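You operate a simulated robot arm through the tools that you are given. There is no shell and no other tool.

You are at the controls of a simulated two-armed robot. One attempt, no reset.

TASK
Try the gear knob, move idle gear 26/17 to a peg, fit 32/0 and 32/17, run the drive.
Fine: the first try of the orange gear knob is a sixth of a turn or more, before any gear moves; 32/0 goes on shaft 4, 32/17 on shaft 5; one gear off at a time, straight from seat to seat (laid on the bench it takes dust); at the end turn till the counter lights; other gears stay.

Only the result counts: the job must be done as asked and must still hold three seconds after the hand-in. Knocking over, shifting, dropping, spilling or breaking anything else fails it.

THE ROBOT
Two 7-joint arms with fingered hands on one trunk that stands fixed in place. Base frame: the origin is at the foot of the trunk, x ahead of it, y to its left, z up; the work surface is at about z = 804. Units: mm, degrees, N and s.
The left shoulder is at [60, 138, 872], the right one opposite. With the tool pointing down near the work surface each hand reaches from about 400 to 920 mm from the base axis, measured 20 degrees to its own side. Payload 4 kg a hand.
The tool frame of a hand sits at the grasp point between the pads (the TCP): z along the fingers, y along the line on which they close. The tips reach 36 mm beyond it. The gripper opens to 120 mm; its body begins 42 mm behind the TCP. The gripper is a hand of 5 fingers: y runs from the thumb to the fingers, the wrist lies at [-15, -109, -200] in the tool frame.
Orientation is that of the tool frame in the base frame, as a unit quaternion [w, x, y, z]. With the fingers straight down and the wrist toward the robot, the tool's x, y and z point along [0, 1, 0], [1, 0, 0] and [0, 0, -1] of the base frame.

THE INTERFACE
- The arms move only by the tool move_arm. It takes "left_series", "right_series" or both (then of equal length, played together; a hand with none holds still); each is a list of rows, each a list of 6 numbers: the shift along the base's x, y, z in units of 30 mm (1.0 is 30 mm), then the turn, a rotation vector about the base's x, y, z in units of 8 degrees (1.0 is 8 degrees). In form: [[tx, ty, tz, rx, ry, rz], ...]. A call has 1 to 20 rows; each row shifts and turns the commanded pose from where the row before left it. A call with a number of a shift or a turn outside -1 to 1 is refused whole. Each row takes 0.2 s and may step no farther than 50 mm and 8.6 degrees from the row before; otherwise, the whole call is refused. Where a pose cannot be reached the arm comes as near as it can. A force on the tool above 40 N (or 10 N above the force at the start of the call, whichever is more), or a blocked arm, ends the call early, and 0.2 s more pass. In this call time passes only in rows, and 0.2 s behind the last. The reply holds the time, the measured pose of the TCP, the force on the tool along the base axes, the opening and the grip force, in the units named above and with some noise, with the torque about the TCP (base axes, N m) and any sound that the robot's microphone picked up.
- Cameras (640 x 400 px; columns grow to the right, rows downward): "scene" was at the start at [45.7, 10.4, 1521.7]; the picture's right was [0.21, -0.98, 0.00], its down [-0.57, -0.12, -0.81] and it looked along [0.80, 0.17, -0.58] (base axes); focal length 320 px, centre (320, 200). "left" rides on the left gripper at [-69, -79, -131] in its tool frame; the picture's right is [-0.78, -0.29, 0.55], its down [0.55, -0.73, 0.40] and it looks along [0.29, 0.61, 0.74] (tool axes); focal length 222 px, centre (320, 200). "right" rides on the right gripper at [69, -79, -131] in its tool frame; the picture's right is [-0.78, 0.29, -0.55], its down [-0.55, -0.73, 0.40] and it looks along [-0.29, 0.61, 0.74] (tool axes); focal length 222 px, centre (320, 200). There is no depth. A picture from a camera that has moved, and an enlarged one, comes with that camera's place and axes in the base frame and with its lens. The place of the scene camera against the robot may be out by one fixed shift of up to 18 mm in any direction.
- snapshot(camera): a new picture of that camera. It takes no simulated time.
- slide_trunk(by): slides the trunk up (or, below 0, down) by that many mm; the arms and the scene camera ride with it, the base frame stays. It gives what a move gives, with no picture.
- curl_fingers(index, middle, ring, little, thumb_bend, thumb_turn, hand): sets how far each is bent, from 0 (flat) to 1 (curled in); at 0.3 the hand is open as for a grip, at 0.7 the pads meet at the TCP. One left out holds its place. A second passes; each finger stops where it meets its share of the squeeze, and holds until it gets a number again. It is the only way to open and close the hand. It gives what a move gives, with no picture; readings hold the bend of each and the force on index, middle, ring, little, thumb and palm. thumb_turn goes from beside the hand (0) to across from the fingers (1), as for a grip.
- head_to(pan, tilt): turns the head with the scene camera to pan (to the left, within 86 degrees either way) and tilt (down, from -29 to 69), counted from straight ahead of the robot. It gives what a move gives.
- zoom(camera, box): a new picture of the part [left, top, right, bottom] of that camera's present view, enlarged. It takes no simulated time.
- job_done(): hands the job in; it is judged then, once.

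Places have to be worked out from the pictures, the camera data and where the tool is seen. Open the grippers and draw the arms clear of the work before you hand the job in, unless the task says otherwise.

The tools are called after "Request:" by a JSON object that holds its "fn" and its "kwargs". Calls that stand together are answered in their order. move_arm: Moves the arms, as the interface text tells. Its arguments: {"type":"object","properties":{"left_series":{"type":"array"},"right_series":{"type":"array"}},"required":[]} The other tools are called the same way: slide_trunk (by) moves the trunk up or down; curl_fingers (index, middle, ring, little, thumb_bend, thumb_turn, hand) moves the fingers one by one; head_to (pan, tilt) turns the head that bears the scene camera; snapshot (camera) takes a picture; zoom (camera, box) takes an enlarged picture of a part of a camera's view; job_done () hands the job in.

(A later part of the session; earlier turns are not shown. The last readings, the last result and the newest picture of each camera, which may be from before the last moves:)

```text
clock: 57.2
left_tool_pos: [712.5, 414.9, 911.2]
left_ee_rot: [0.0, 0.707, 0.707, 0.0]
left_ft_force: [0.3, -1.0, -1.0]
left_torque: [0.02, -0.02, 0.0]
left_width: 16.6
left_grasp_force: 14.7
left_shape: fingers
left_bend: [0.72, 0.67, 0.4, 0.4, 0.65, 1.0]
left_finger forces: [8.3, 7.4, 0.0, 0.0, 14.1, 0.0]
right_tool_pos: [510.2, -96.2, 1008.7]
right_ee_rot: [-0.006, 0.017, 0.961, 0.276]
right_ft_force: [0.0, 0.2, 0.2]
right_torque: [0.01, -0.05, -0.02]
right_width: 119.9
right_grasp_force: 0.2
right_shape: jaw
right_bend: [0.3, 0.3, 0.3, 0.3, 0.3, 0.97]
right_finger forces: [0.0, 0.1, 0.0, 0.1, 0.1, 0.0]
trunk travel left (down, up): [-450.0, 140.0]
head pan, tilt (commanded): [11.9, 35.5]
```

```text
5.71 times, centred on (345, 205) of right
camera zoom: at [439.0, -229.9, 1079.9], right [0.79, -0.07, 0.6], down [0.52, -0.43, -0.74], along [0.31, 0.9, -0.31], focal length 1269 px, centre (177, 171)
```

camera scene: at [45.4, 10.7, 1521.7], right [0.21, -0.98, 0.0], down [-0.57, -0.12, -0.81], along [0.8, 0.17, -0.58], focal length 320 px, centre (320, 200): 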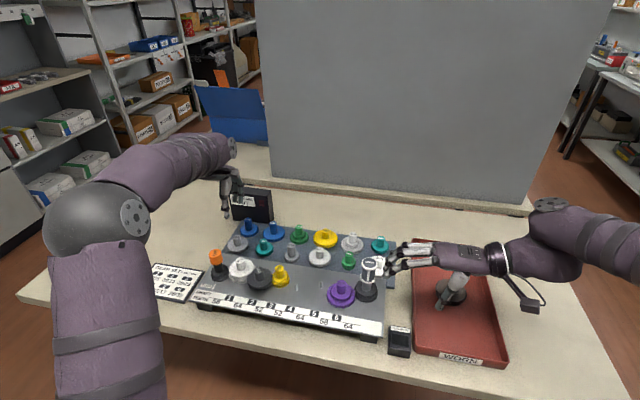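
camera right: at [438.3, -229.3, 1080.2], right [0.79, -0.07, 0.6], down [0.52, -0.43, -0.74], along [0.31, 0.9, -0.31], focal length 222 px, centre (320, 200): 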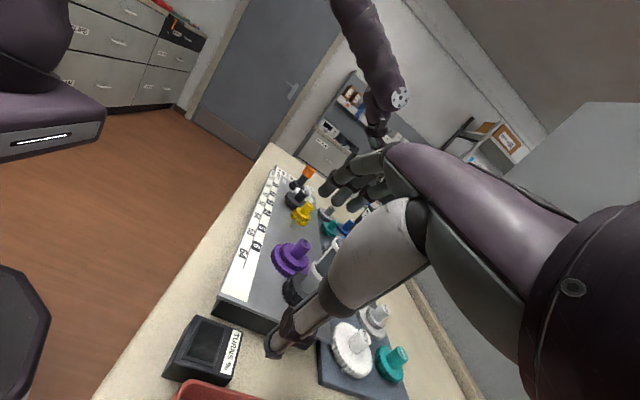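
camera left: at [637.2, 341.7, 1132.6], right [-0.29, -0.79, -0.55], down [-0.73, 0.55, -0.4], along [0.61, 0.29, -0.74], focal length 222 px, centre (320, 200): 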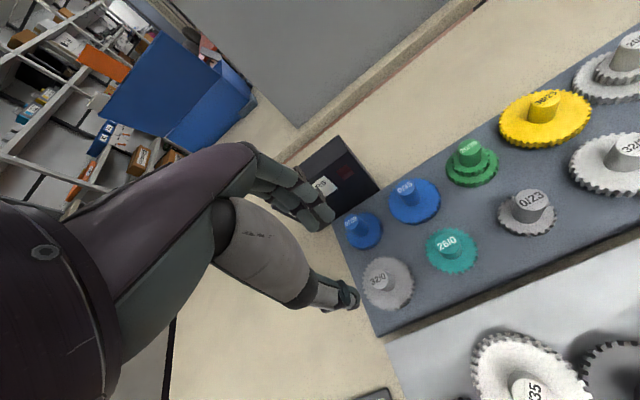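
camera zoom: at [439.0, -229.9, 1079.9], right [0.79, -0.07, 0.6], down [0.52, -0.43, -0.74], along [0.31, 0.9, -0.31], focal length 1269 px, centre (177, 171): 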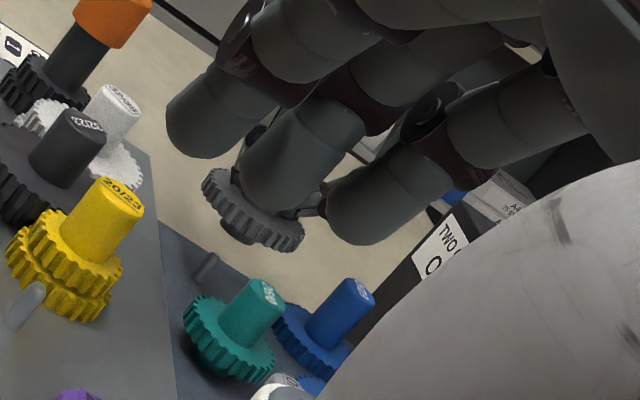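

32/0 hangs level and its rack peg is bare below. I lift to z ≈ 1000 and carry it over shaft 4.

Request:
{"fn": "move_arm", "kwargs": {"left_series": [[0, 0, 0.6, 0, 0, 0], [0, 0, 0.8, 0, 0, 0], [0, 0, 0.8, 0, 0, 0], [0, 0, 0.8, 0, 0, 0], [-0.3, -0.5, 0, 0, 0, 0], [-0.468, -0.761, 0, 0, 0, 0], [-0.468, -0.761, 0, 0, 0, 0], [-0.468, -0.761, 0, 0, 0, 0], [-0.468, -0.761, 0, 0, 0, 0], [-0.468, -0.761, 0, 0, 0, 0], [-0.468, -0.761, 0, 0, 0, 0], [-0.468, -0.761, 0, 0, 0, 0], [-0.468, -0.761, 0, 0, 0, 0], [-0.468, -0.761, 0, 0, 0, 0], [-0.168, -0.261, 0, 0, 0, 0], [0, 0, 0, 0, 0, 0]]}}

Request:
{"fn": "zoom", "kwargs": {"camera": "left", "box": [280, 180, 440, 310]}}

Request:
{"fn": "zoom", "kwargs": {"camera": "right", "box": [250, 130, 350, 230]}}

Request:
{"fn": "zoom", "kwargs": {"camera": "scene", "box": [250, 220, 350, 310]}}

```text
clock: 60.6
left_tool_pos: [572.4, 186.6, 1000.7]
left_ee_rot: [0.0, 0.707, 0.707, -0.001]
left_ft_force: [0.3, -0.1, -1.6]
left_torque: [-0.02, -0.04, 0.01]
left_width: 16.3
left_grasp_force: 15.2
left_shape: fingers
left_bend: [0.72, 0.67, 0.4, 0.4, 0.65, 1.0]
left_finger forces: [8.4, 7.5, 0.1, 0.1, 14.1, 0.0]
right_tool_pos: [510.4, -95.8, 1009.5]
right_ee_rot: [-0.005, 0.017, 0.961, 0.276]
right_ft_force: [-0.9, 0.5, 0.5]
right_torque: [-0.04, -0.01, -0.03]
right_width: 120.1
right_grasp_force: 0.1
right_shape: jaw
right_bend: [0.3, 0.3, 0.3, 0.3, 0.3, 0.97]
right_finger forces: [0.0, 0.1, 0.0, 0.0, 0.0, 0.0]
trunk travel left (down, up): [-450.0, 140.0]
head pan, tilt (commanded): [11.9, 35.5]
```

```text
3.08 times, centred on (360, 245) of left
camera zoom: at [492.9, 116.9, 1132.4], right [-0.29, -0.79, -0.55], down [-0.74, 0.55, -0.4], along [0.61, 0.29, -0.74], focal length 684 px, centre (197, 62)
```

zoom: 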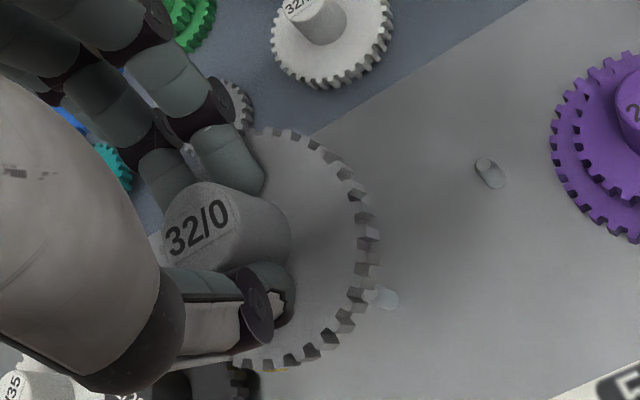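

```text
4.00 times, centred on (300, 180) of right
camera zoom: at [438.9, -229.9, 1079.9], right [0.79, -0.07, 0.6], down [0.52, -0.43, -0.74], along [0.31, 0.9, -0.31], focal length 888 px, centre (400, 280)
```

zoom: 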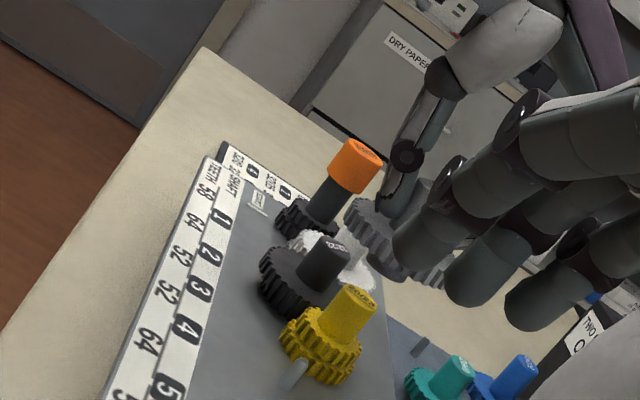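

```text
4.44 times, centred on (300, 265) of scene
camera zoom: at [45.8, 10.3, 1521.7], right [0.21, -0.98, 0.0], down [-0.57, -0.12, -0.81], along [0.8, 0.17, -0.58], focal length 1420 px, centre (409, -89)
```

zoom: 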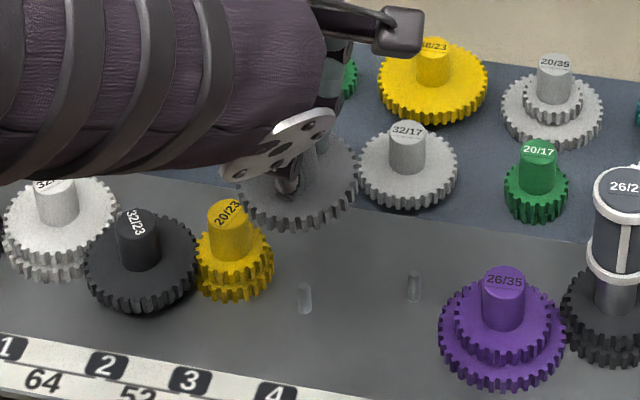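

Gear offset in hand ≈ (−1, +3) mm and the shaft is where predicted. I lower to TCP z ≈ 942 (gear just above the shaft tip) and check alignment.

Request:
{"fn": "move_arm", "kwargs": {"left_series": [[0, 0, -0.4, 0, 0, 0], [0, 0, -0.4, 0, 0, 0], [0, 0, -0.4, 0, 0, 0], [0, 0, -0.4, 0, 0, 0], [0, 0, -0.35, 0, 0, 0], [0, 0, 0, 0, 0, 0]]}}

Request:
{"fn": "zoom", "kwargs": {"camera": "left", "box": [280, 180, 440, 310]}}

Request:
{"fn": "zoom", "kwargs": {"camera": "right", "box": [280, 190, 344, 240]}}

Request:
{"fn": "zoom", "kwargs": {"camera": "scene", "box": [270, 250, 340, 310]}}

```text
clock: 62.0
left_tool_pos: [570.6, 186.0, 942.6]
left_ee_rot: [0.0, 0.707, 0.707, 0.0]
left_ft_force: [-0.2, 0.0, -0.9]
left_torque: [0.02, 0.02, 0.02]
left_width: 16.3
left_grasp_force: 15.7
left_shape: fingers
left_bend: [0.72, 0.67, 0.4, 0.4, 0.65, 1.0]
left_finger forces: [8.6, 7.6, 0.0, 0.0, 14.1, 0.1]
right_tool_pos: [510.2, -95.8, 1009.1]
right_ee_rot: [-0.005, 0.017, 0.961, 0.275]
right_ft_force: [-0.2, -0.1, -0.2]
right_torque: [-0.01, 0.01, 0.0]
right_width: 120.0
right_grasp_force: 0.1
right_shape: jaw
right_bend: [0.3, 0.3, 0.3, 0.3, 0.3, 0.97]
right_finger forces: [0.0, 0.1, 0.0, 0.0, 0.1, 0.1]
trunk travel left (down, up): [-450.0, 140.0]
head pan, tilt (commanded): [11.9, 35.5]
```

```text
3.08 times, centred on (360, 245) of left
camera zoom: at [491.3, 116.3, 1074.5], right [-0.29, -0.78, -0.55], down [-0.74, 0.55, -0.4], along [0.61, 0.29, -0.74], focal length 684 px, centre (197, 62)
```

zoom: 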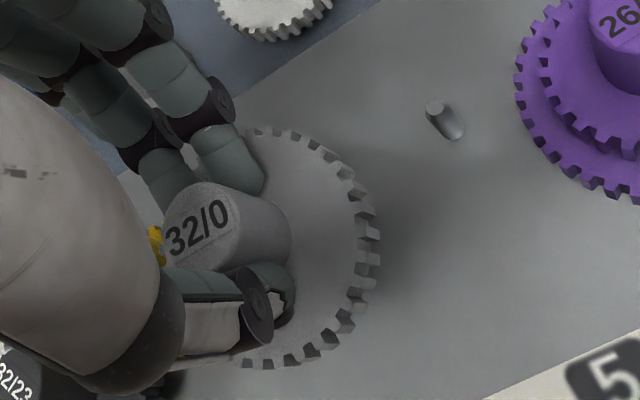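

```text
8.00 times, centred on (312, 215) of right
camera zoom: at [438.9, -229.9, 1080.0], right [0.79, -0.07, 0.6], down [0.52, -0.43, -0.74], along [0.31, 0.9, -0.31], focal length 1777 px, centre (384, 80)
```

zoom: 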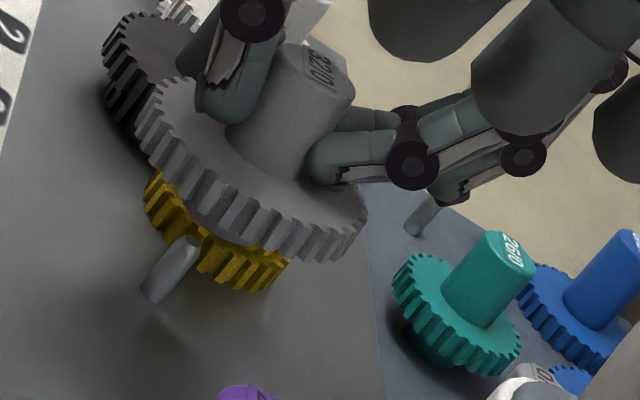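

```text
6.67 times, centred on (305, 280) of scene
camera zoom: at [45.7, 10.3, 1521.7], right [0.21, -0.98, 0.0], down [-0.57, -0.12, -0.81], along [0.8, 0.17, -0.58], focal length 2130 px, centre (420, -333)
```

zoom: 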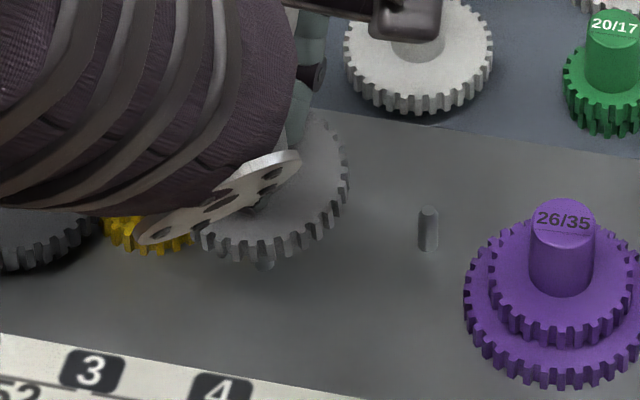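

Corrected estimates: shaft 4 at (569.8, 188, top ~870), gear centre ≈ (569.5, 187.1) — aligned within ~1 mm. I descend gently onto the shaft, nudging +0.5 mm in y.

Request:
{"fn": "move_arm", "kwargs": {"left_series": [[0, 0.02, -0.1, 0, 0, 0], [0, 0, -0.1, 0, 0, 0], [0, 0, -0.1, 0, 0, 0], [0, 0, -0.1, 0, 0, 0], [0, 0, -0.1, 0, 0, 0], [0, 0, -0.1, 0, 0, 0], [0, 0, 0, 0, 0, 0]]}}

Request:
{"fn": "zoom", "kwargs": {"camera": "right", "box": [280, 190, 344, 240]}}

Request:
{"fn": "zoom", "kwargs": {"camera": "scene", "box": [270, 250, 340, 310]}}

```text
clock: 63.6
left_tool_pos: [571.1, 186.1, 923.9]
left_ee_rot: [0.0, 0.707, 0.707, 0.0]
left_ft_force: [-3.0, 0.7, -0.7]
left_torque: [0.03, 0.15, 0.02]
left_width: 16.7
left_grasp_force: 14.9
left_shape: fingers
left_bend: [0.72, 0.67, 0.4, 0.4, 0.65, 1.0]
left_finger forces: [7.4, 7.5, 0.0, 0.0, 14.7, 0.0]
right_tool_pos: [511.2, -94.7, 1009.8]
right_ee_rot: [-0.004, 0.018, 0.961, 0.276]
right_ft_force: [-0.2, -0.6, -0.3]
right_torque: [0.02, -0.01, 0.01]
right_width: 120.1
right_grasp_force: 0.1
right_shape: jaw
right_bend: [0.3, 0.3, 0.3, 0.3, 0.3, 0.97]
right_finger forces: [0.1, 0.0, 0.0, 0.0, 0.0, 0.1]
trunk travel left (down, up): [-450.0, 140.0]
head pan, tilt (commanded): [11.9, 35.5]
```

```text
8.00 times, centred on (312, 215) of right
camera zoom: at [438.6, -229.9, 1080.0], right [0.79, -0.07, 0.6], down [0.52, -0.43, -0.74], along [0.31, 0.9, -0.31], focal length 1777 px, centre (384, 80)
```

zoom: 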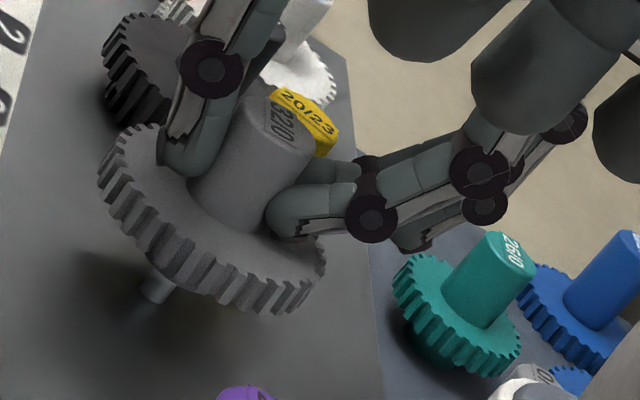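

```text
6.67 times, centred on (305, 280) of scene
camera zoom: at [45.4, 10.3, 1521.7], right [0.21, -0.98, 0.0], down [-0.57, -0.12, -0.81], along [0.8, 0.17, -0.58], focal length 2130 px, centre (420, -333)
```

zoom: 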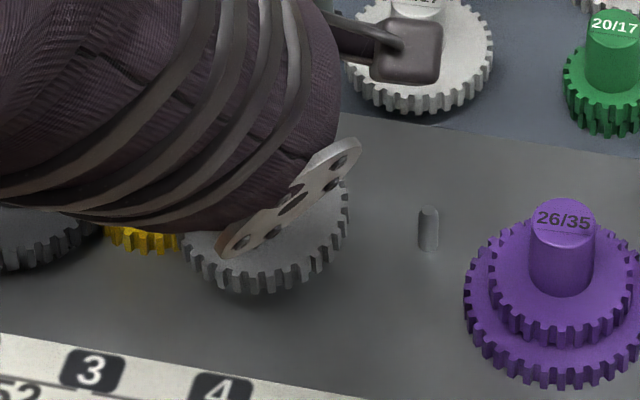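

The shaft has entered the bore (slight −3 N sideways force), so I relieve it by ~1 mm in −x and continue down to feel the mesh.

Request:
{"fn": "move_arm", "kwargs": {"left_series": [[-0.03, 0, 0, 0, 0, 0], [0, 0, -0.07, 0, 0, 0], [0, 0, -0.07, 0, 0, 0], [0, 0, -0.07, 0, 0, 0], [0, 0, 0, 0, 0, 0]]}}

Request:
{"fn": "zoom", "kwargs": {"camera": "right", "box": [280, 190, 344, 240]}}

Request:
{"fn": "zoom", "kwargs": {"camera": "left", "box": [280, 180, 440, 310]}}

```text
clock: 64.8
left_tool_pos: [570.7, 185.3, 916.9]
left_ee_rot: [0.0, 0.708, 0.706, 0.0]
left_ft_force: [0.0, 2.0, -0.4]
left_torque: [0.07, 0.02, 0.0]
left_width: 16.4
left_grasp_force: 15.6
left_shape: fingers
left_bend: [0.72, 0.67, 0.4, 0.4, 0.65, 1.0]
left_finger forces: [7.5, 9.0, 0.1, 0.0, 14.2, 0.1]
right_tool_pos: [510.5, -95.9, 1008.5]
right_ee_rot: [-0.005, 0.017, 0.961, 0.276]
right_ft_force: [0.6, -0.2, 0.2]
right_torque: [0.01, 0.01, -0.01]
right_width: 120.2
right_grasp_force: 0.1
right_shape: jaw
right_bend: [0.3, 0.3, 0.3, 0.3, 0.3, 0.97]
right_finger forces: [0.1, 0.0, 0.0, 0.1, 0.0, 0.0]
trunk travel left (down, up): [-450.0, 140.0]
head pan, tilt (commanded): [11.9, 35.5]
```

```text
8.00 times, centred on (312, 215) of right
camera zoom: at [438.9, -229.9, 1080.0], right [0.79, -0.07, 0.6], down [0.52, -0.43, -0.74], along [0.31, 0.9, -0.31], focal length 1777 px, centre (384, 80)
```

zoom: 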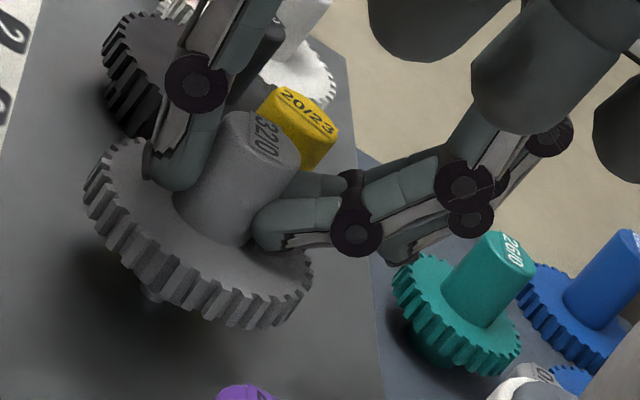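

```text
3.08 times, centred on (360, 245) of left
camera zoom: at [491.5, 116.2, 1050.2], right [-0.29, -0.78, -0.55], down [-0.73, 0.55, -0.4], along [0.61, 0.29, -0.74], focal length 684 px, centre (197, 62)
```

zoom: 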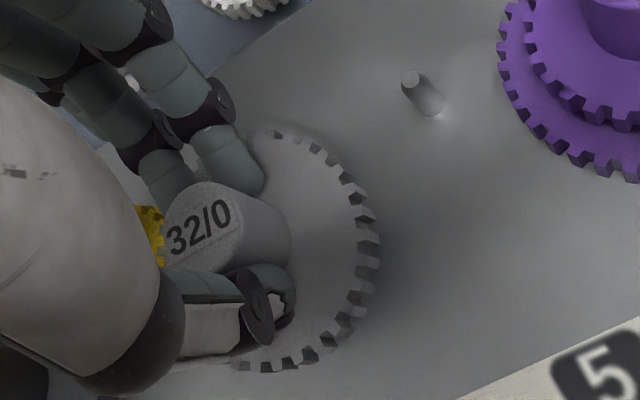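

On the shaft with low forces. I shift +0.6 mm in y and continue down in small steps.

Request:
{"fn": "move_arm", "kwargs": {"left_series": [[0, 0.02, -0.03, 0, 0, 0], [0, 0, -0.05, 0, 0, 0], [0, 0, -0.05, 0, 0, 0], [0, 0, -0.05, 0, 0, 0], [0, 0, 0, 0, 0, 0]]}}

Request:
{"fn": "zoom", "kwargs": {"camera": "right", "box": [280, 190, 344, 240]}}

Request:
{"fn": "zoom", "kwargs": {"camera": "left", "box": [290, 200, 390, 280]}}

```text
clock: 66.0
left_tool_pos: [570.7, 187.3, 912.6]
left_ee_rot: [0.0, 0.707, 0.707, 0.0]
left_ft_force: [0.2, -0.5, 0.0]
left_torque: [-0.01, 0.0, -0.04]
left_width: 16.5
left_grasp_force: 15.1
left_shape: fingers
left_bend: [0.72, 0.67, 0.4, 0.4, 0.65, 1.0]
left_finger forces: [7.7, 8.1, 0.0, 0.0, 13.8, 0.0]
right_tool_pos: [511.6, -95.2, 1009.4]
right_ee_rot: [-0.006, 0.017, 0.961, 0.276]
right_ft_force: [0.2, -0.4, 0.1]
right_torque: [0.04, 0.02, 0.0]
right_width: 120.1
right_grasp_force: 0.1
right_shape: jaw
right_bend: [0.3, 0.3, 0.3, 0.3, 0.3, 0.97]
right_finger forces: [0.0, 0.0, 0.0, 0.0, 0.0, 0.0]
trunk travel left (down, up): [-450.0, 140.0]
head pan, tilt (commanded): [11.9, 35.5]
```

```text
8.00 times, centred on (312, 215) of right
camera zoom: at [438.9, -230.0, 1079.9], right [0.79, -0.07, 0.6], down [0.52, -0.43, -0.74], along [0.31, 0.9, -0.31], focal length 1777 px, centre (384, 80)
```

zoom: 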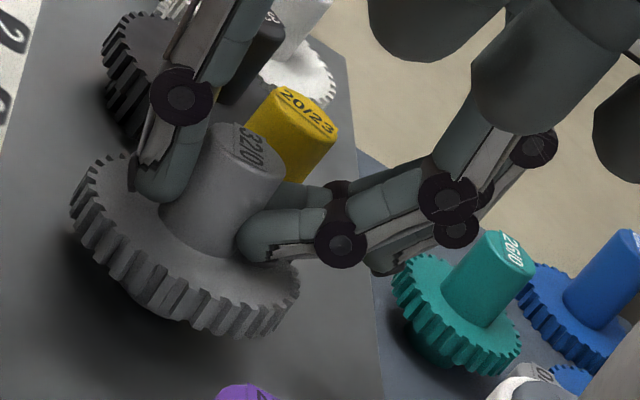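

```text
5.00 times, centred on (340, 240) of left
camera zoom: at [490.8, 117.5, 1044.5], right [-0.29, -0.78, -0.55], down [-0.73, 0.55, -0.4], along [0.61, 0.29, -0.74], focal length 1111 px, centre (220, 0)
```

zoom: 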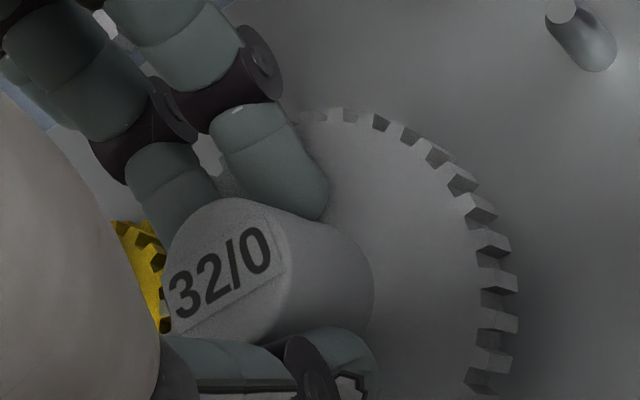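

Still free. I keep lowering in ~1.2 mm steps until seat or teeth contact.

Request:
{"fn": "move_arm", "kwargs": {"left_series": [[0, 0, -0.04, 0, 0, 0], [0, 0, -0.04, 0, 0, 0], [0, 0, -0.04, 0, 0, 0], [0, 0, 0, 0, 0, 0]]}}

Request:
{"fn": "zoom", "kwargs": {"camera": "right", "box": [280, 190, 344, 240]}}

```text
clock: 67.0
left_tool_pos: [571.5, 186.1, 910.8]
left_ee_rot: [0.001, 0.707, 0.707, 0.001]
left_ft_force: [1.3, -1.2, 15.6]
left_torque: [0.03, 0.08, 0.01]
left_width: 16.2
left_grasp_force: 18.1
left_shape: fingers
left_bend: [0.72, 0.67, 0.4, 0.4, 0.65, 1.0]
left_finger forces: [9.9, 10.6, 0.0, 0.1, 15.4, 0.1]
right_tool_pos: [511.1, -95.1, 1010.6]
right_ee_rot: [-0.004, 0.017, 0.961, 0.276]
right_ft_force: [0.0, -0.2, -0.1]
right_torque: [0.02, 0.03, -0.02]
right_width: 120.1
right_grasp_force: 0.0
right_shape: jaw
right_bend: [0.3, 0.3, 0.3, 0.3, 0.3, 0.97]
right_finger forces: [0.1, 0.0, 0.1, 0.0, 0.1, 0.0]
trunk travel left (down, up): [-450.0, 140.0]
head pan, tilt (commanded): [11.9, 35.5]
```

```text
8.00 times, centred on (312, 215) of right
camera zoom: at [438.2, -230.3, 1080.3], right [0.79, -0.07, 0.6], down [0.52, -0.43, -0.74], along [0.31, 0.9, -0.31], focal length 1777 px, centre (384, 80)
```

zoom: 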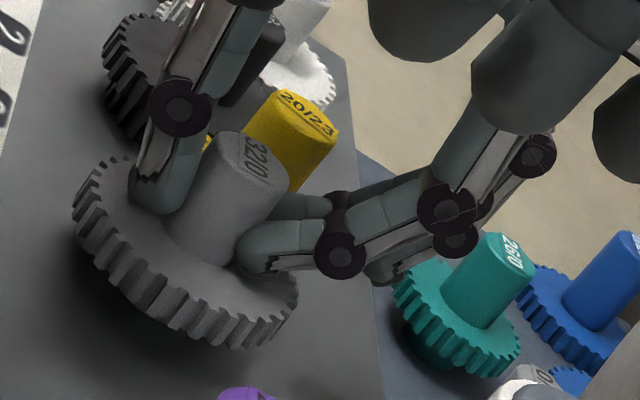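

Firm contact (15.6 N) with 32/0's handle top at z ≈ 900, the same as shaft 3's handle, so it is fully down and meshed. I loosen, rise, and open.

Request:
{"fn": "curl_fingers", "kwargs": {"hand": "left", "index": 0.66, "middle": 0.62, "thumb_bend": 0.61}}

Request:
{"fn": "move_arm", "kwargs": {"left_series": [[0, 0, 0.1, 0, 0, 0], [0, 0, 0.13, 0, 0, 0], [0, 0, 0, 0, 0, 0]]}}

Request:
{"fn": "curl_fingers", "kwargs": {"hand": "left", "index": 0.5, "middle": 0.5, "thumb_bend": 0.5}}

Request:
{"fn": "zoom", "kwargs": {"camera": "right", "box": [280, 190, 344, 240]}}

Request:
{"fn": "zoom", "kwargs": {"camera": "left", "box": [280, 180, 440, 310]}}

```text
clock: 68.0
left_tool_pos: [570.6, 186.3, 911.7]
left_ee_rot: [0.001, 0.707, 0.708, 0.001]
left_ft_force: [0.2, -3.3, 25.0]
left_torque: [-0.15, 0.35, 0.01]
left_width: 18.8
left_grasp_force: 15.2
left_shape: fingers
left_bend: [0.66, 0.63, 0.4, 0.4, 0.63, 1.0]
left_finger forces: [5.1, 2.7, 0.0, 0.0, 22.3, 0.0]
right_tool_pos: [509.5, -95.2, 1010.8]
right_ee_rot: [-0.005, 0.018, 0.961, 0.277]
right_ft_force: [0.2, -0.3, 0.2]
right_torque: [-0.01, 0.01, -0.03]
right_width: 120.0
right_grasp_force: 0.0
right_shape: jaw
right_bend: [0.3, 0.3, 0.3, 0.3, 0.3, 0.97]
right_finger forces: [0.1, 0.1, 0.0, 0.0, 0.1, 0.0]
trunk travel left (down, up): [-450.0, 140.0]
head pan, tilt (commanded): [11.9, 35.5]
```

```text
clock: 68.8
left_tool_pos: [572.4, 187.8, 914.7]
left_ee_rot: [-0.002, 0.707, 0.708, 0.0]
left_ft_force: [0.2, -0.3, -0.5]
left_torque: [0.0, 0.0, 0.0]
left_width: 21.2
left_grasp_force: 0.7
left_shape: fingers
left_bend: [0.65, 0.62, 0.4, 0.4, 0.61, 1.0]
left_finger forces: [0.5, 0.0, 0.0, 0.0, 0.6, 0.1]
right_tool_pos: [510.7, -95.6, 1008.8]
right_ee_rot: [-0.005, 0.017, 0.961, 0.276]
right_ft_force: [-0.5, -0.7, -0.9]
right_torque: [-0.02, 0.0, 0.01]
right_width: 120.0
right_grasp_force: 0.1
right_shape: jaw
right_bend: [0.3, 0.3, 0.3, 0.3, 0.3, 0.97]
right_finger forces: [0.1, 0.0, 0.1, 0.0, 0.1, 0.0]
trunk travel left (down, up): [-450.0, 140.0]
head pan, tilt (commanded): [11.9, 35.5]
```

```text
clock: 69.8
left_tool_pos: [570.9, 186.8, 915.8]
left_ee_rot: [-0.001, 0.708, 0.706, 0.0]
left_ft_force: [-0.3, 0.1, 0.5]
left_torque: [-0.04, 0.01, 0.0]
left_width: 58.9
left_grasp_force: 0.1
left_shape: fingers
left_bend: [0.5, 0.5, 0.4, 0.4, 0.5, 1.0]
left_finger forces: [0.1, 0.0, 0.0, 0.0, 0.0, 0.0]
right_tool_pos: [509.6, -94.9, 1008.8]
right_ee_rot: [-0.005, 0.017, 0.961, 0.276]
right_ft_force: [0.7, -0.3, 0.6]
right_torque: [-0.02, 0.03, 0.01]
right_width: 120.4
right_grasp_force: 0.0
right_shape: jaw
right_bend: [0.3, 0.3, 0.3, 0.3, 0.3, 0.97]
right_finger forces: [0.1, 0.0, 0.1, 0.0, 0.1, 0.0]
trunk travel left (down, up): [-450.0, 140.0]
head pan, tilt (commanded): [11.9, 35.5]
```

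```text
8.00 times, centred on (312, 215) of right
camera zoom: at [438.9, -230.0, 1079.9], right [0.79, -0.07, 0.6], down [0.52, -0.43, -0.74], along [0.31, 0.9, -0.31], focal length 1777 px, centre (384, 80)
```

zoom: 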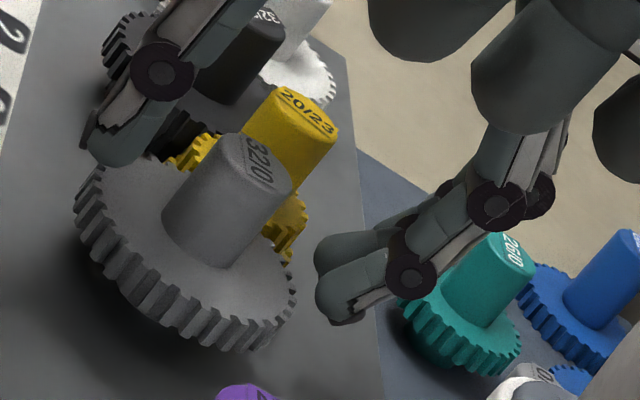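

```text
3.08 times, centred on (360, 245) of left
camera zoom: at [491.6, 117.4, 1047.9], right [-0.29, -0.78, -0.55], down [-0.73, 0.55, -0.4], along [0.61, 0.29, -0.74], focal length 684 px, centre (197, 62)
```

zoom: 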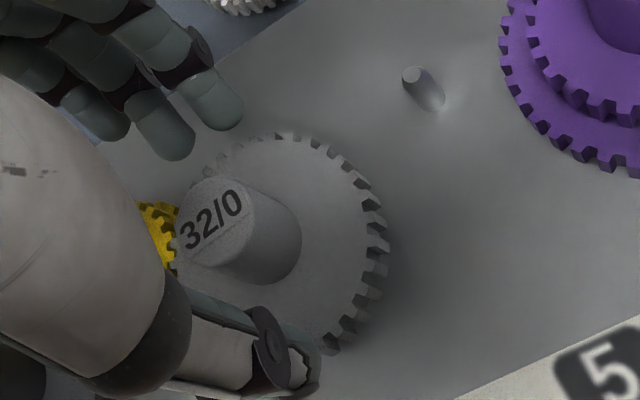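

32/0 stays upright on shaft 4. I raise the hand and inspect the seat and mesh more closely.

Request:
{"fn": "move_arm", "kwargs": {"left_series": [[0, 0, 0.3, 0, 0, 0], [0, 0, 0.6, 0, 0, 0], [0, 0, 0.8, 0, 0, 0], [0.3, 0, 0.8, 0, 0, 0], [0.8, -0.2, 0.4, 0, 0, 0], [0.8, -0.2, 0, 0, 0, 0], [0.8, -0.2, 0, 0, 0, 0], [0.8, -0.2, 0, 0, 0, 0], [0.8, -0.2, 0, 0, 0, 0], [0, 0, 0, 0, 0, 0]]}}

Request:
{"fn": "zoom", "kwargs": {"camera": "scene", "box": [250, 240, 350, 310]}}

Request:
{"fn": "zoom", "kwargs": {"camera": "right", "box": [280, 185, 344, 240]}}

Request:
{"fn": "snapshot", "kwargs": {"camera": "left"}}

```text
clock: 72.0
left_tool_pos: [700.0, 157.2, 1001.4]
left_ee_rot: [0.0, 0.707, 0.707, 0.0]
left_ft_force: [0.0, 0.4, -0.2]
left_torque: [0.02, 0.01, -0.02]
left_width: 59.2
left_grasp_force: 0.0
left_shape: fingers
left_bend: [0.5, 0.5, 0.4, 0.4, 0.5, 1.0]
left_finger forces: [0.1, 0.0, 0.0, 0.1, 0.0, 0.1]
right_tool_pos: [511.8, -95.3, 1008.3]
right_ee_rot: [-0.005, 0.018, 0.961, 0.276]
right_ft_force: [0.0, 0.5, 0.5]
right_torque: [0.02, -0.01, 0.01]
right_width: 120.1
right_grasp_force: 0.0
right_shape: jaw
right_bend: [0.3, 0.3, 0.3, 0.3, 0.3, 0.97]
right_finger forces: [0.0, 0.0, 0.1, 0.0, 0.0, 0.1]
trunk travel left (down, up): [-450.0, 140.0]
head pan, tilt (commanded): [11.9, 35.5]
```

```text
5.71 times, centred on (300, 275) of scene
camera zoom: at [45.6, 10.3, 1521.7], right [0.21, -0.98, 0.0], down [-0.57, -0.12, -0.81], along [0.8, 0.17, -0.58], focal length 1825 px, centre (434, -229)
```

zoom: 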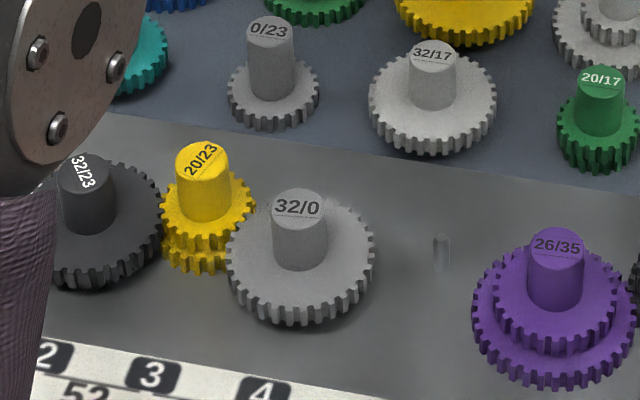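

```text
7.27 times, centred on (312, 212) of right
camera zoom: at [438.8, -229.9, 1080.0], right [0.79, -0.07, 0.6], down [0.52, -0.43, -0.74], along [0.31, 0.9, -0.31], focal length 1615 px, centre (378, 109)
```

zoom: 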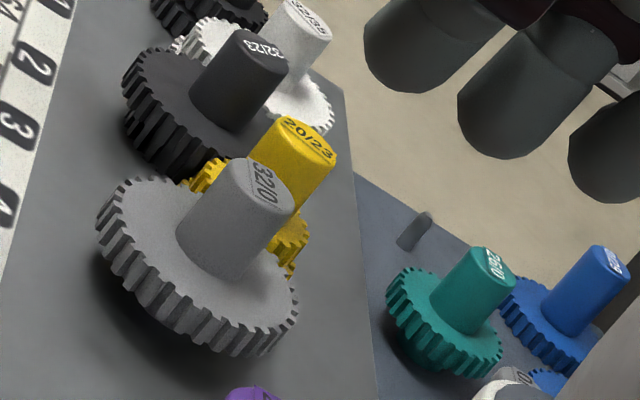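

```text
taken
camera left: at [620.0, 87.7, 1133.1], right [-0.29, -0.78, -0.55], down [-0.73, 0.55, -0.4], along [0.61, 0.29, -0.74], focal length 222 px, centre (320, 200)
```

left: 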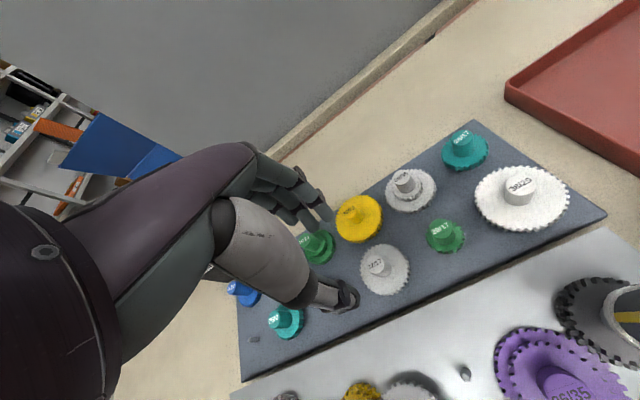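

32/0 is down on shaft 4, level with its neighbours and next to the yellow gear. Now I zoom on 32/17 to align for the pick.

Request:
{"fn": "zoom", "kwargs": {"camera": "left", "box": [310, 220, 430, 310]}}

Request:
{"fn": "zoom", "kwargs": {"camera": "right", "box": [310, 210, 400, 300]}}

```text
4.44 times, centred on (370, 265) of left
camera zoom: at [620.0, 87.7, 1133.1], right [-0.29, -0.78, -0.55], down [-0.73, 0.55, -0.4], along [0.61, 0.29, -0.74], focal length 987 px, centre (98, -89)
```

zoom: 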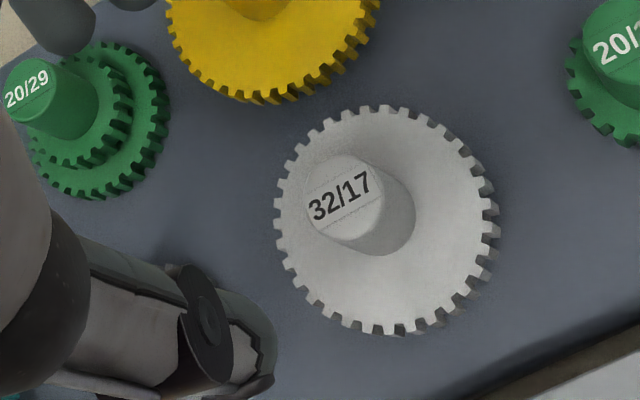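

```text
4.44 times, centred on (355, 255) of right
camera zoom: at [438.8, -229.9, 1080.0], right [0.79, -0.07, 0.6], down [0.52, -0.43, -0.74], along [0.31, 0.9, -0.31], focal length 987 px, centre (164, -44)
```

zoom: 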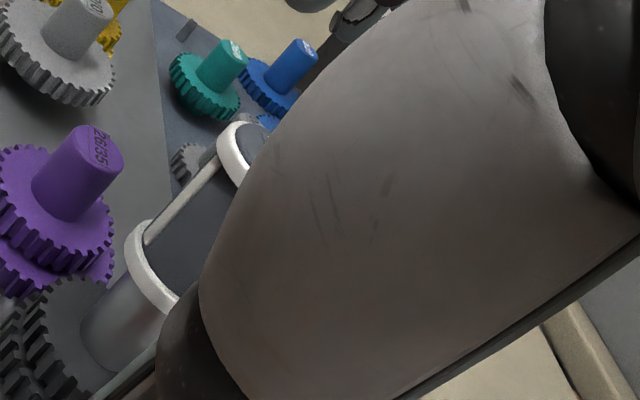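

32/17's handle is at (710.6, 157.7). I position with the same hand offset that gave the balanced grip and descend to TCP z ≈ 876.

Request:
{"fn": "move_arm", "kwargs": {"left_series": [[0.387, -0.06, -0.3, 0, 0, 0], [0, 0, -0.45, 0, 0, 0], [0, 0, -0.45, 0, 0, 0], [0, 0, -0.45, 0, 0, 0], [0, 0, -0.45, 0, 0, 0], [0, 0, -0.45, 0, 0, 0], [0, 0, -0.45, 0, 0, 0], [0, 0, -0.45, 0, 0, 0], [0, 0, -0.3, 0, 0, 0], [0, 0, 0, 0, 0, 0]]}}

Request:
{"fn": "zoom", "kwargs": {"camera": "left", "box": [250, 160, 450, 340]}}

Request:
{"fn": "zoom", "kwargs": {"camera": "scene", "box": [280, 210, 370, 290]}}

```text
clock: 74.2
left_tool_pos: [710.8, 155.4, 890.6]
left_ee_rot: [0.0, 0.708, 0.707, 0.0]
left_ft_force: [0.4, -0.3, 0.1]
left_torque: [-0.04, 0.0, 0.03]
left_width: 59.4
left_grasp_force: 0.1
left_shape: fingers
left_bend: [0.5, 0.5, 0.4, 0.4, 0.5, 1.0]
left_finger forces: [0.0, 0.0, 0.1, 0.1, 0.1, 0.0]
right_tool_pos: [511.3, -95.7, 1010.1]
right_ee_rot: [-0.004, 0.018, 0.961, 0.275]
right_ft_force: [-0.5, 0.5, -0.1]
right_torque: [0.0, -0.01, -0.01]
right_width: 119.7
right_grasp_force: 0.0
right_shape: jaw
right_bend: [0.3, 0.3, 0.3, 0.3, 0.3, 0.97]
right_finger forces: [0.0, 0.1, 0.0, 0.2, 0.1, 0.1]
trunk travel left (down, up): [-450.0, 140.0]
head pan, tilt (commanded): [11.9, 35.5]
```

```text
2.22 times, centred on (350, 250) of left
camera zoom: at [631.4, 85.6, 1022.5], right [-0.29, -0.78, -0.55], down [-0.73, 0.55, -0.4], along [0.61, 0.29, -0.74], focal length 494 px, centre (253, 89)
```

zoom: 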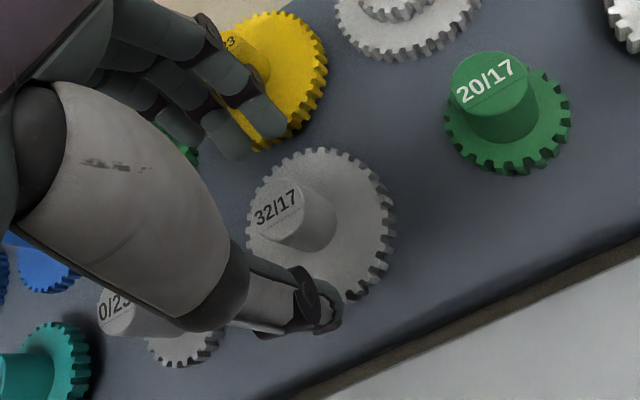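

```text
5.00 times, centred on (325, 250) of scene
camera zoom: at [45.8, 10.3, 1521.7], right [0.21, -0.98, 0.0], down [-0.57, -0.12, -0.81], along [0.8, 0.17, -0.58], focal length 1597 px, centre (295, -50)
```

zoom: 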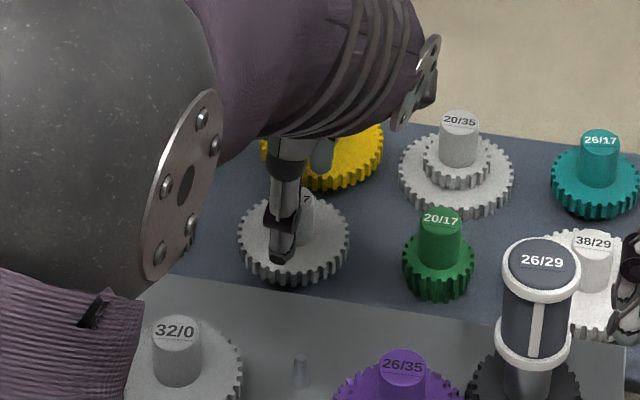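

Aligned as predicted. I descend the last ~14.5 mm and close the grip.

Request:
{"fn": "move_arm", "kwargs": {"left_series": [[0.02, 0, -0.16, 0, 0, 0], [0, 0, -0.16, 0, 0, 0], [0, 0, -0.16, 0, 0, 0], [0, 0, 0, 0, 0, 0]]}}

Request:
{"fn": "curl_fingers", "kwargs": {"hand": "left", "index": 0.73, "middle": 0.73, "thumb_bend": 0.73}}

Request:
{"fn": "zoom", "kwargs": {"camera": "left", "box": [250, 160, 450, 340]}}

Request:
{"fn": "zoom", "kwargs": {"camera": "scene", "box": [280, 210, 370, 290]}}

```text
clock: 75.2
left_tool_pos: [710.9, 154.6, 874.5]
left_ee_rot: [0.0, 0.707, 0.707, 0.0]
left_ft_force: [-0.1, -0.8, -0.4]
left_torque: [0.04, 0.0, 0.01]
left_width: 59.4
left_grasp_force: 0.0
left_shape: fingers
left_bend: [0.5, 0.5, 0.4, 0.4, 0.5, 1.0]
left_finger forces: [0.0, 0.1, 0.0, 0.1, 0.0, 0.1]
right_tool_pos: [509.4, -94.6, 1009.5]
right_ee_rot: [-0.005, 0.017, 0.961, 0.276]
right_ft_force: [-0.5, -0.2, -0.4]
right_torque: [-0.02, 0.02, 0.03]
right_width: 119.9
right_grasp_force: 0.3
right_shape: jaw
right_bend: [0.3, 0.3, 0.3, 0.3, 0.3, 0.97]
right_finger forces: [0.0, 0.0, 0.0, 0.0, 0.1, 0.1]
trunk travel left (down, up): [-450.0, 140.0]
head pan, tilt (commanded): [11.9, 35.5]
```

```text
clock: 76.2
left_tool_pos: [710.7, 154.9, 876.6]
left_ee_rot: [0.001, 0.707, 0.707, -0.001]
left_ft_force: [3.0, 0.0, -0.6]
left_torque: [-0.01, -0.12, 0.0]
left_width: 16.2
left_grasp_force: 15.9
left_shape: fingers
left_bend: [0.71, 0.66, 0.4, 0.4, 0.65, 1.0]
left_finger forces: [8.5, 9.3, 0.0, 0.0, 13.3, 0.0]
right_tool_pos: [511.4, -95.1, 1009.0]
right_ee_rot: [-0.004, 0.018, 0.961, 0.276]
right_ft_force: [0.1, 1.0, -0.2]
right_torque: [0.0, 0.02, -0.01]
right_width: 120.0
right_grasp_force: 0.0
right_shape: jaw
right_bend: [0.3, 0.3, 0.3, 0.3, 0.3, 0.97]
right_finger forces: [0.1, 0.0, 0.0, 0.0, 0.0, 0.1]
trunk travel left (down, up): [-450.0, 140.0]
head pan, tilt (commanded): [11.9, 35.5]
```

```text
2.22 times, centred on (350, 250) of left
camera zoom: at [631.7, 85.6, 1007.9], right [-0.29, -0.78, -0.55], down [-0.73, 0.55, -0.4], along [0.61, 0.29, -0.74], focal length 494 px, centre (253, 89)
```

zoom: 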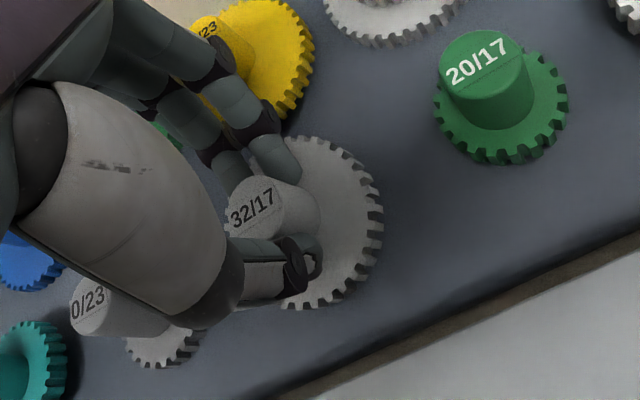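

```text
5.00 times, centred on (325, 250) of scene
camera zoom: at [46.3, 10.3, 1521.7], right [0.21, -0.98, 0.0], down [-0.57, -0.12, -0.81], along [0.8, 0.17, -0.58], focal length 1597 px, centre (295, -50)
```

zoom: 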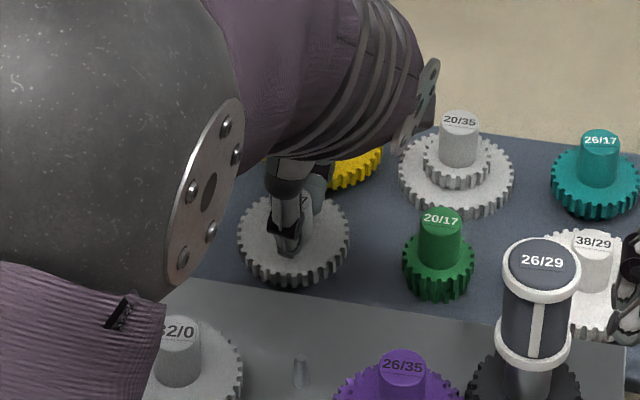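

Balanced grip on 32/17 (8.5 / 9.3 / 13.3 N). I lift it straight up to travel height and move over shaft 5.

Request:
{"fn": "move_arm", "kwargs": {"left_series": [[0, 0, 0.1, 0, 0, 0], [0, 0, 0.2, 0, 0, 0], [0, 0, 0.4, 0, 0, 0], [0, 0, 0.6, 0, 0, 0], [0, 0, 0.8, 0, 0, 0], [0, 0, 0.8, 0, 0, 0], [0, 0, 0.8, 0, 0, 0], [0, 0, 0.4, 0, 0, 0], [-0.4, -0.1, 0, 0, 0, 0], [-0.8, -0.2, 0, 0, 0, 0], [-0.8, -0.2, 0, 0, 0, 0], [-0.8, -0.2, 0, 0, 0, 0], [-0.8, -0.2, 0, 0, 0, 0], [-0.35, -0.06, 0, 0, 0, 0], [0, 0, 0, 0, 0, 0]]}}

Request:
{"fn": "zoom", "kwargs": {"camera": "left", "box": [280, 180, 440, 310]}}

Request:
{"fn": "zoom", "kwargs": {"camera": "right", "box": [260, 170, 350, 270]}}

Request:
{"fn": "zoom", "kwargs": {"camera": "scene", "box": [250, 220, 380, 310]}}

```text
clock: 79.4
left_tool_pos: [594.4, 128.4, 1000.4]
left_ee_rot: [0.0, 0.707, 0.707, 0.0]
left_ft_force: [0.3, 0.0, -0.7]
left_torque: [0.04, -0.02, 0.0]
left_width: 16.2
left_grasp_force: 14.8
left_shape: fingers
left_bend: [0.72, 0.67, 0.4, 0.4, 0.65, 1.0]
left_finger forces: [8.3, 7.7, 0.0, 0.0, 14.0, 0.0]
right_tool_pos: [511.5, -95.3, 1009.1]
right_ee_rot: [-0.005, 0.017, 0.961, 0.277]
right_ft_force: [0.2, 0.1, 0.3]
right_torque: [0.0, -0.03, 0.02]
right_width: 120.0
right_grasp_force: 0.1
right_shape: jaw
right_bend: [0.3, 0.3, 0.3, 0.3, 0.3, 0.97]
right_finger forces: [0.1, 0.0, 0.0, 0.1, 0.0, 0.0]
trunk travel left (down, up): [-450.0, 140.0]
head pan, tilt (commanded): [11.9, 35.5]
```

```text
3.08 times, centred on (360, 245) of left
camera zoom: at [514.2, 57.5, 1131.8], right [-0.29, -0.79, -0.55], down [-0.74, 0.55, -0.4], along [0.61, 0.29, -0.74], focal length 684 px, centre (197, 62)
```

zoom: 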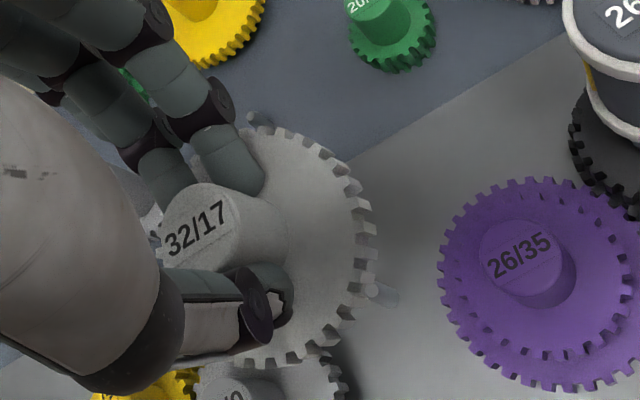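

```text
4.00 times, centred on (305, 220) of right
camera zoom: at [439.0, -229.9, 1079.9], right [0.79, -0.07, 0.6], down [0.52, -0.43, -0.74], along [0.31, 0.9, -0.31], focal length 888 px, centre (380, 120)
```

zoom: 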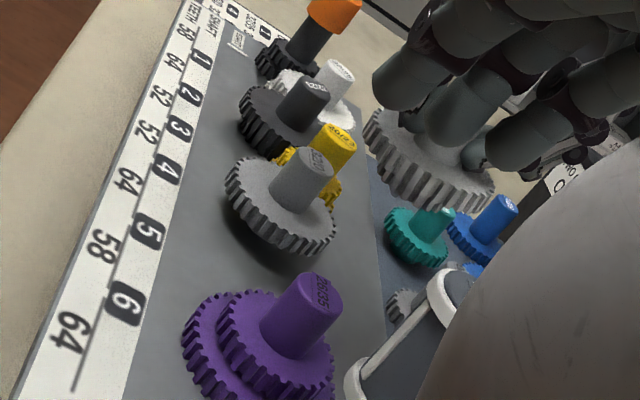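

```text
4.44 times, centred on (315, 265) of scene
camera zoom: at [45.8, 10.3, 1521.7], right [0.21, -0.98, 0.0], down [-0.57, -0.12, -0.81], along [0.8, 0.17, -0.58], focal length 1420 px, centre (342, -89)
```

zoom: 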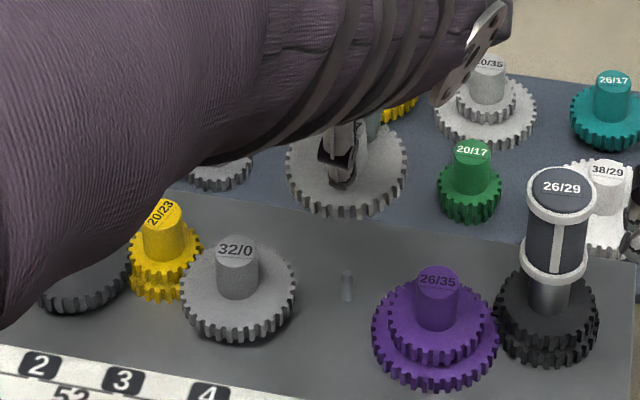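

In-hand pose of 32/17 matches the previous gear. I lower to TCP z ≈ 942 over shaft 5 and check from the side.

Request:
{"fn": "move_arm", "kwargs": {"left_series": [[0, 0, -0.4, 0, 0, 0], [0, 0, -0.4, 0, 0, 0], [0, 0, -0.4, 0, 0, 0], [0, 0, -0.4, 0, 0, 0], [0, 0, -0.35, 0, 0, 0], [0, 0, 0, 0, 0, 0]]}}

Request:
{"fn": "zoom", "kwargs": {"camera": "left", "box": [280, 180, 440, 310]}}

Request:
{"fn": "zoom", "kwargs": {"camera": "right", "box": [272, 205, 336, 255]}}

Request:
{"fn": "zoom", "kwargs": {"camera": "scene", "box": [290, 250, 360, 310]}}

```text
clock: 80.8
left_tool_pos: [594.2, 126.5, 941.8]
left_ee_rot: [0.0, 0.707, 0.707, -0.001]
left_ft_force: [0.1, 0.2, -0.6]
left_torque: [0.04, 0.03, 0.02]
left_width: 16.1
left_grasp_force: 15.2
left_shape: fingers
left_bend: [0.72, 0.67, 0.4, 0.4, 0.65, 1.0]
left_finger forces: [8.4, 7.6, 0.1, 0.1, 13.8, 0.0]
right_tool_pos: [510.9, -95.7, 1007.9]
right_ee_rot: [-0.005, 0.017, 0.961, 0.276]
right_ft_force: [-0.4, -0.3, 0.1]
right_torque: [-0.02, -0.01, -0.03]
right_width: 120.1
right_grasp_force: 0.1
right_shape: jaw
right_bend: [0.3, 0.3, 0.3, 0.3, 0.3, 0.97]
right_finger forces: [0.0, 0.0, 0.0, 0.0, 0.0, 0.0]
trunk travel left (down, up): [-450.0, 140.0]
head pan, tilt (commanded): [11.9, 35.5]
```

```text
3.08 times, centred on (360, 245) of left
camera zoom: at [514.6, 56.7, 1073.2], right [-0.29, -0.79, -0.55], down [-0.74, 0.55, -0.4], along [0.61, 0.29, -0.74], focal length 684 px, centre (197, 62)
```

zoom: 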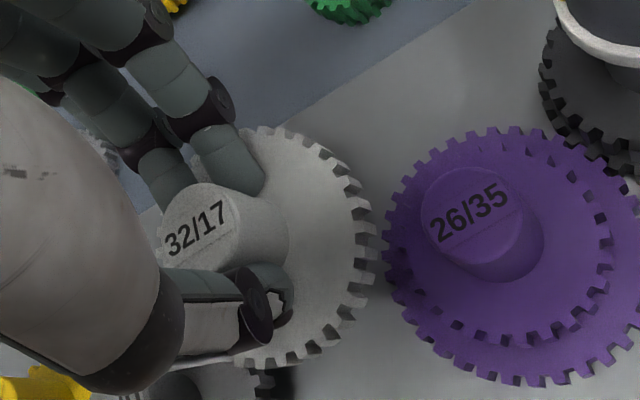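

```text
8.00 times, centred on (304, 230) of right
camera zoom: at [438.9, -230.0, 1079.9], right [0.79, -0.07, 0.6], down [0.52, -0.43, -0.74], along [0.31, 0.9, -0.31], focal length 1777 px, centre (448, -40)
```

zoom: 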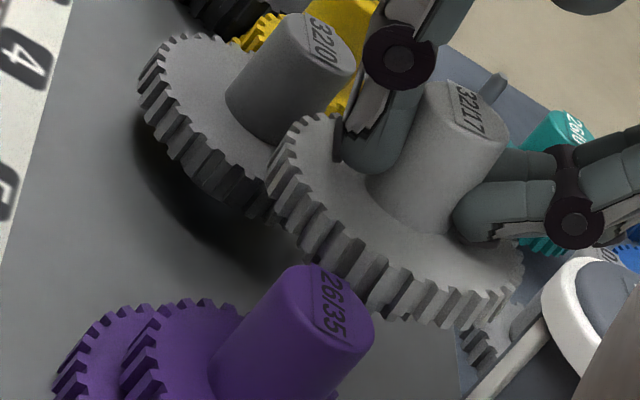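

```text
6.67 times, centred on (325, 280) of scene
camera zoom: at [45.8, 10.2, 1521.7], right [0.21, -0.98, 0.0], down [-0.57, -0.12, -0.81], along [0.8, 0.17, -0.58], focal length 2130 px, centre (287, -333)
```

zoom: 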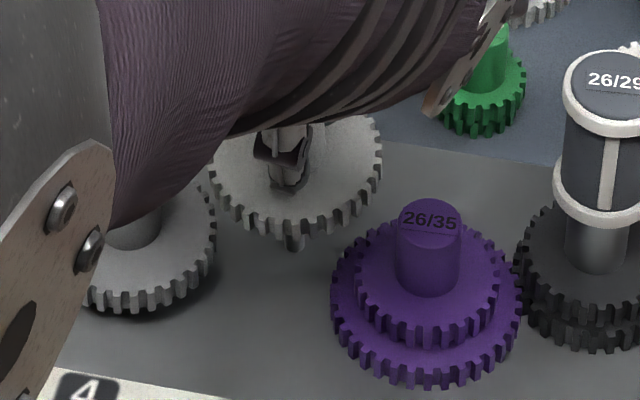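

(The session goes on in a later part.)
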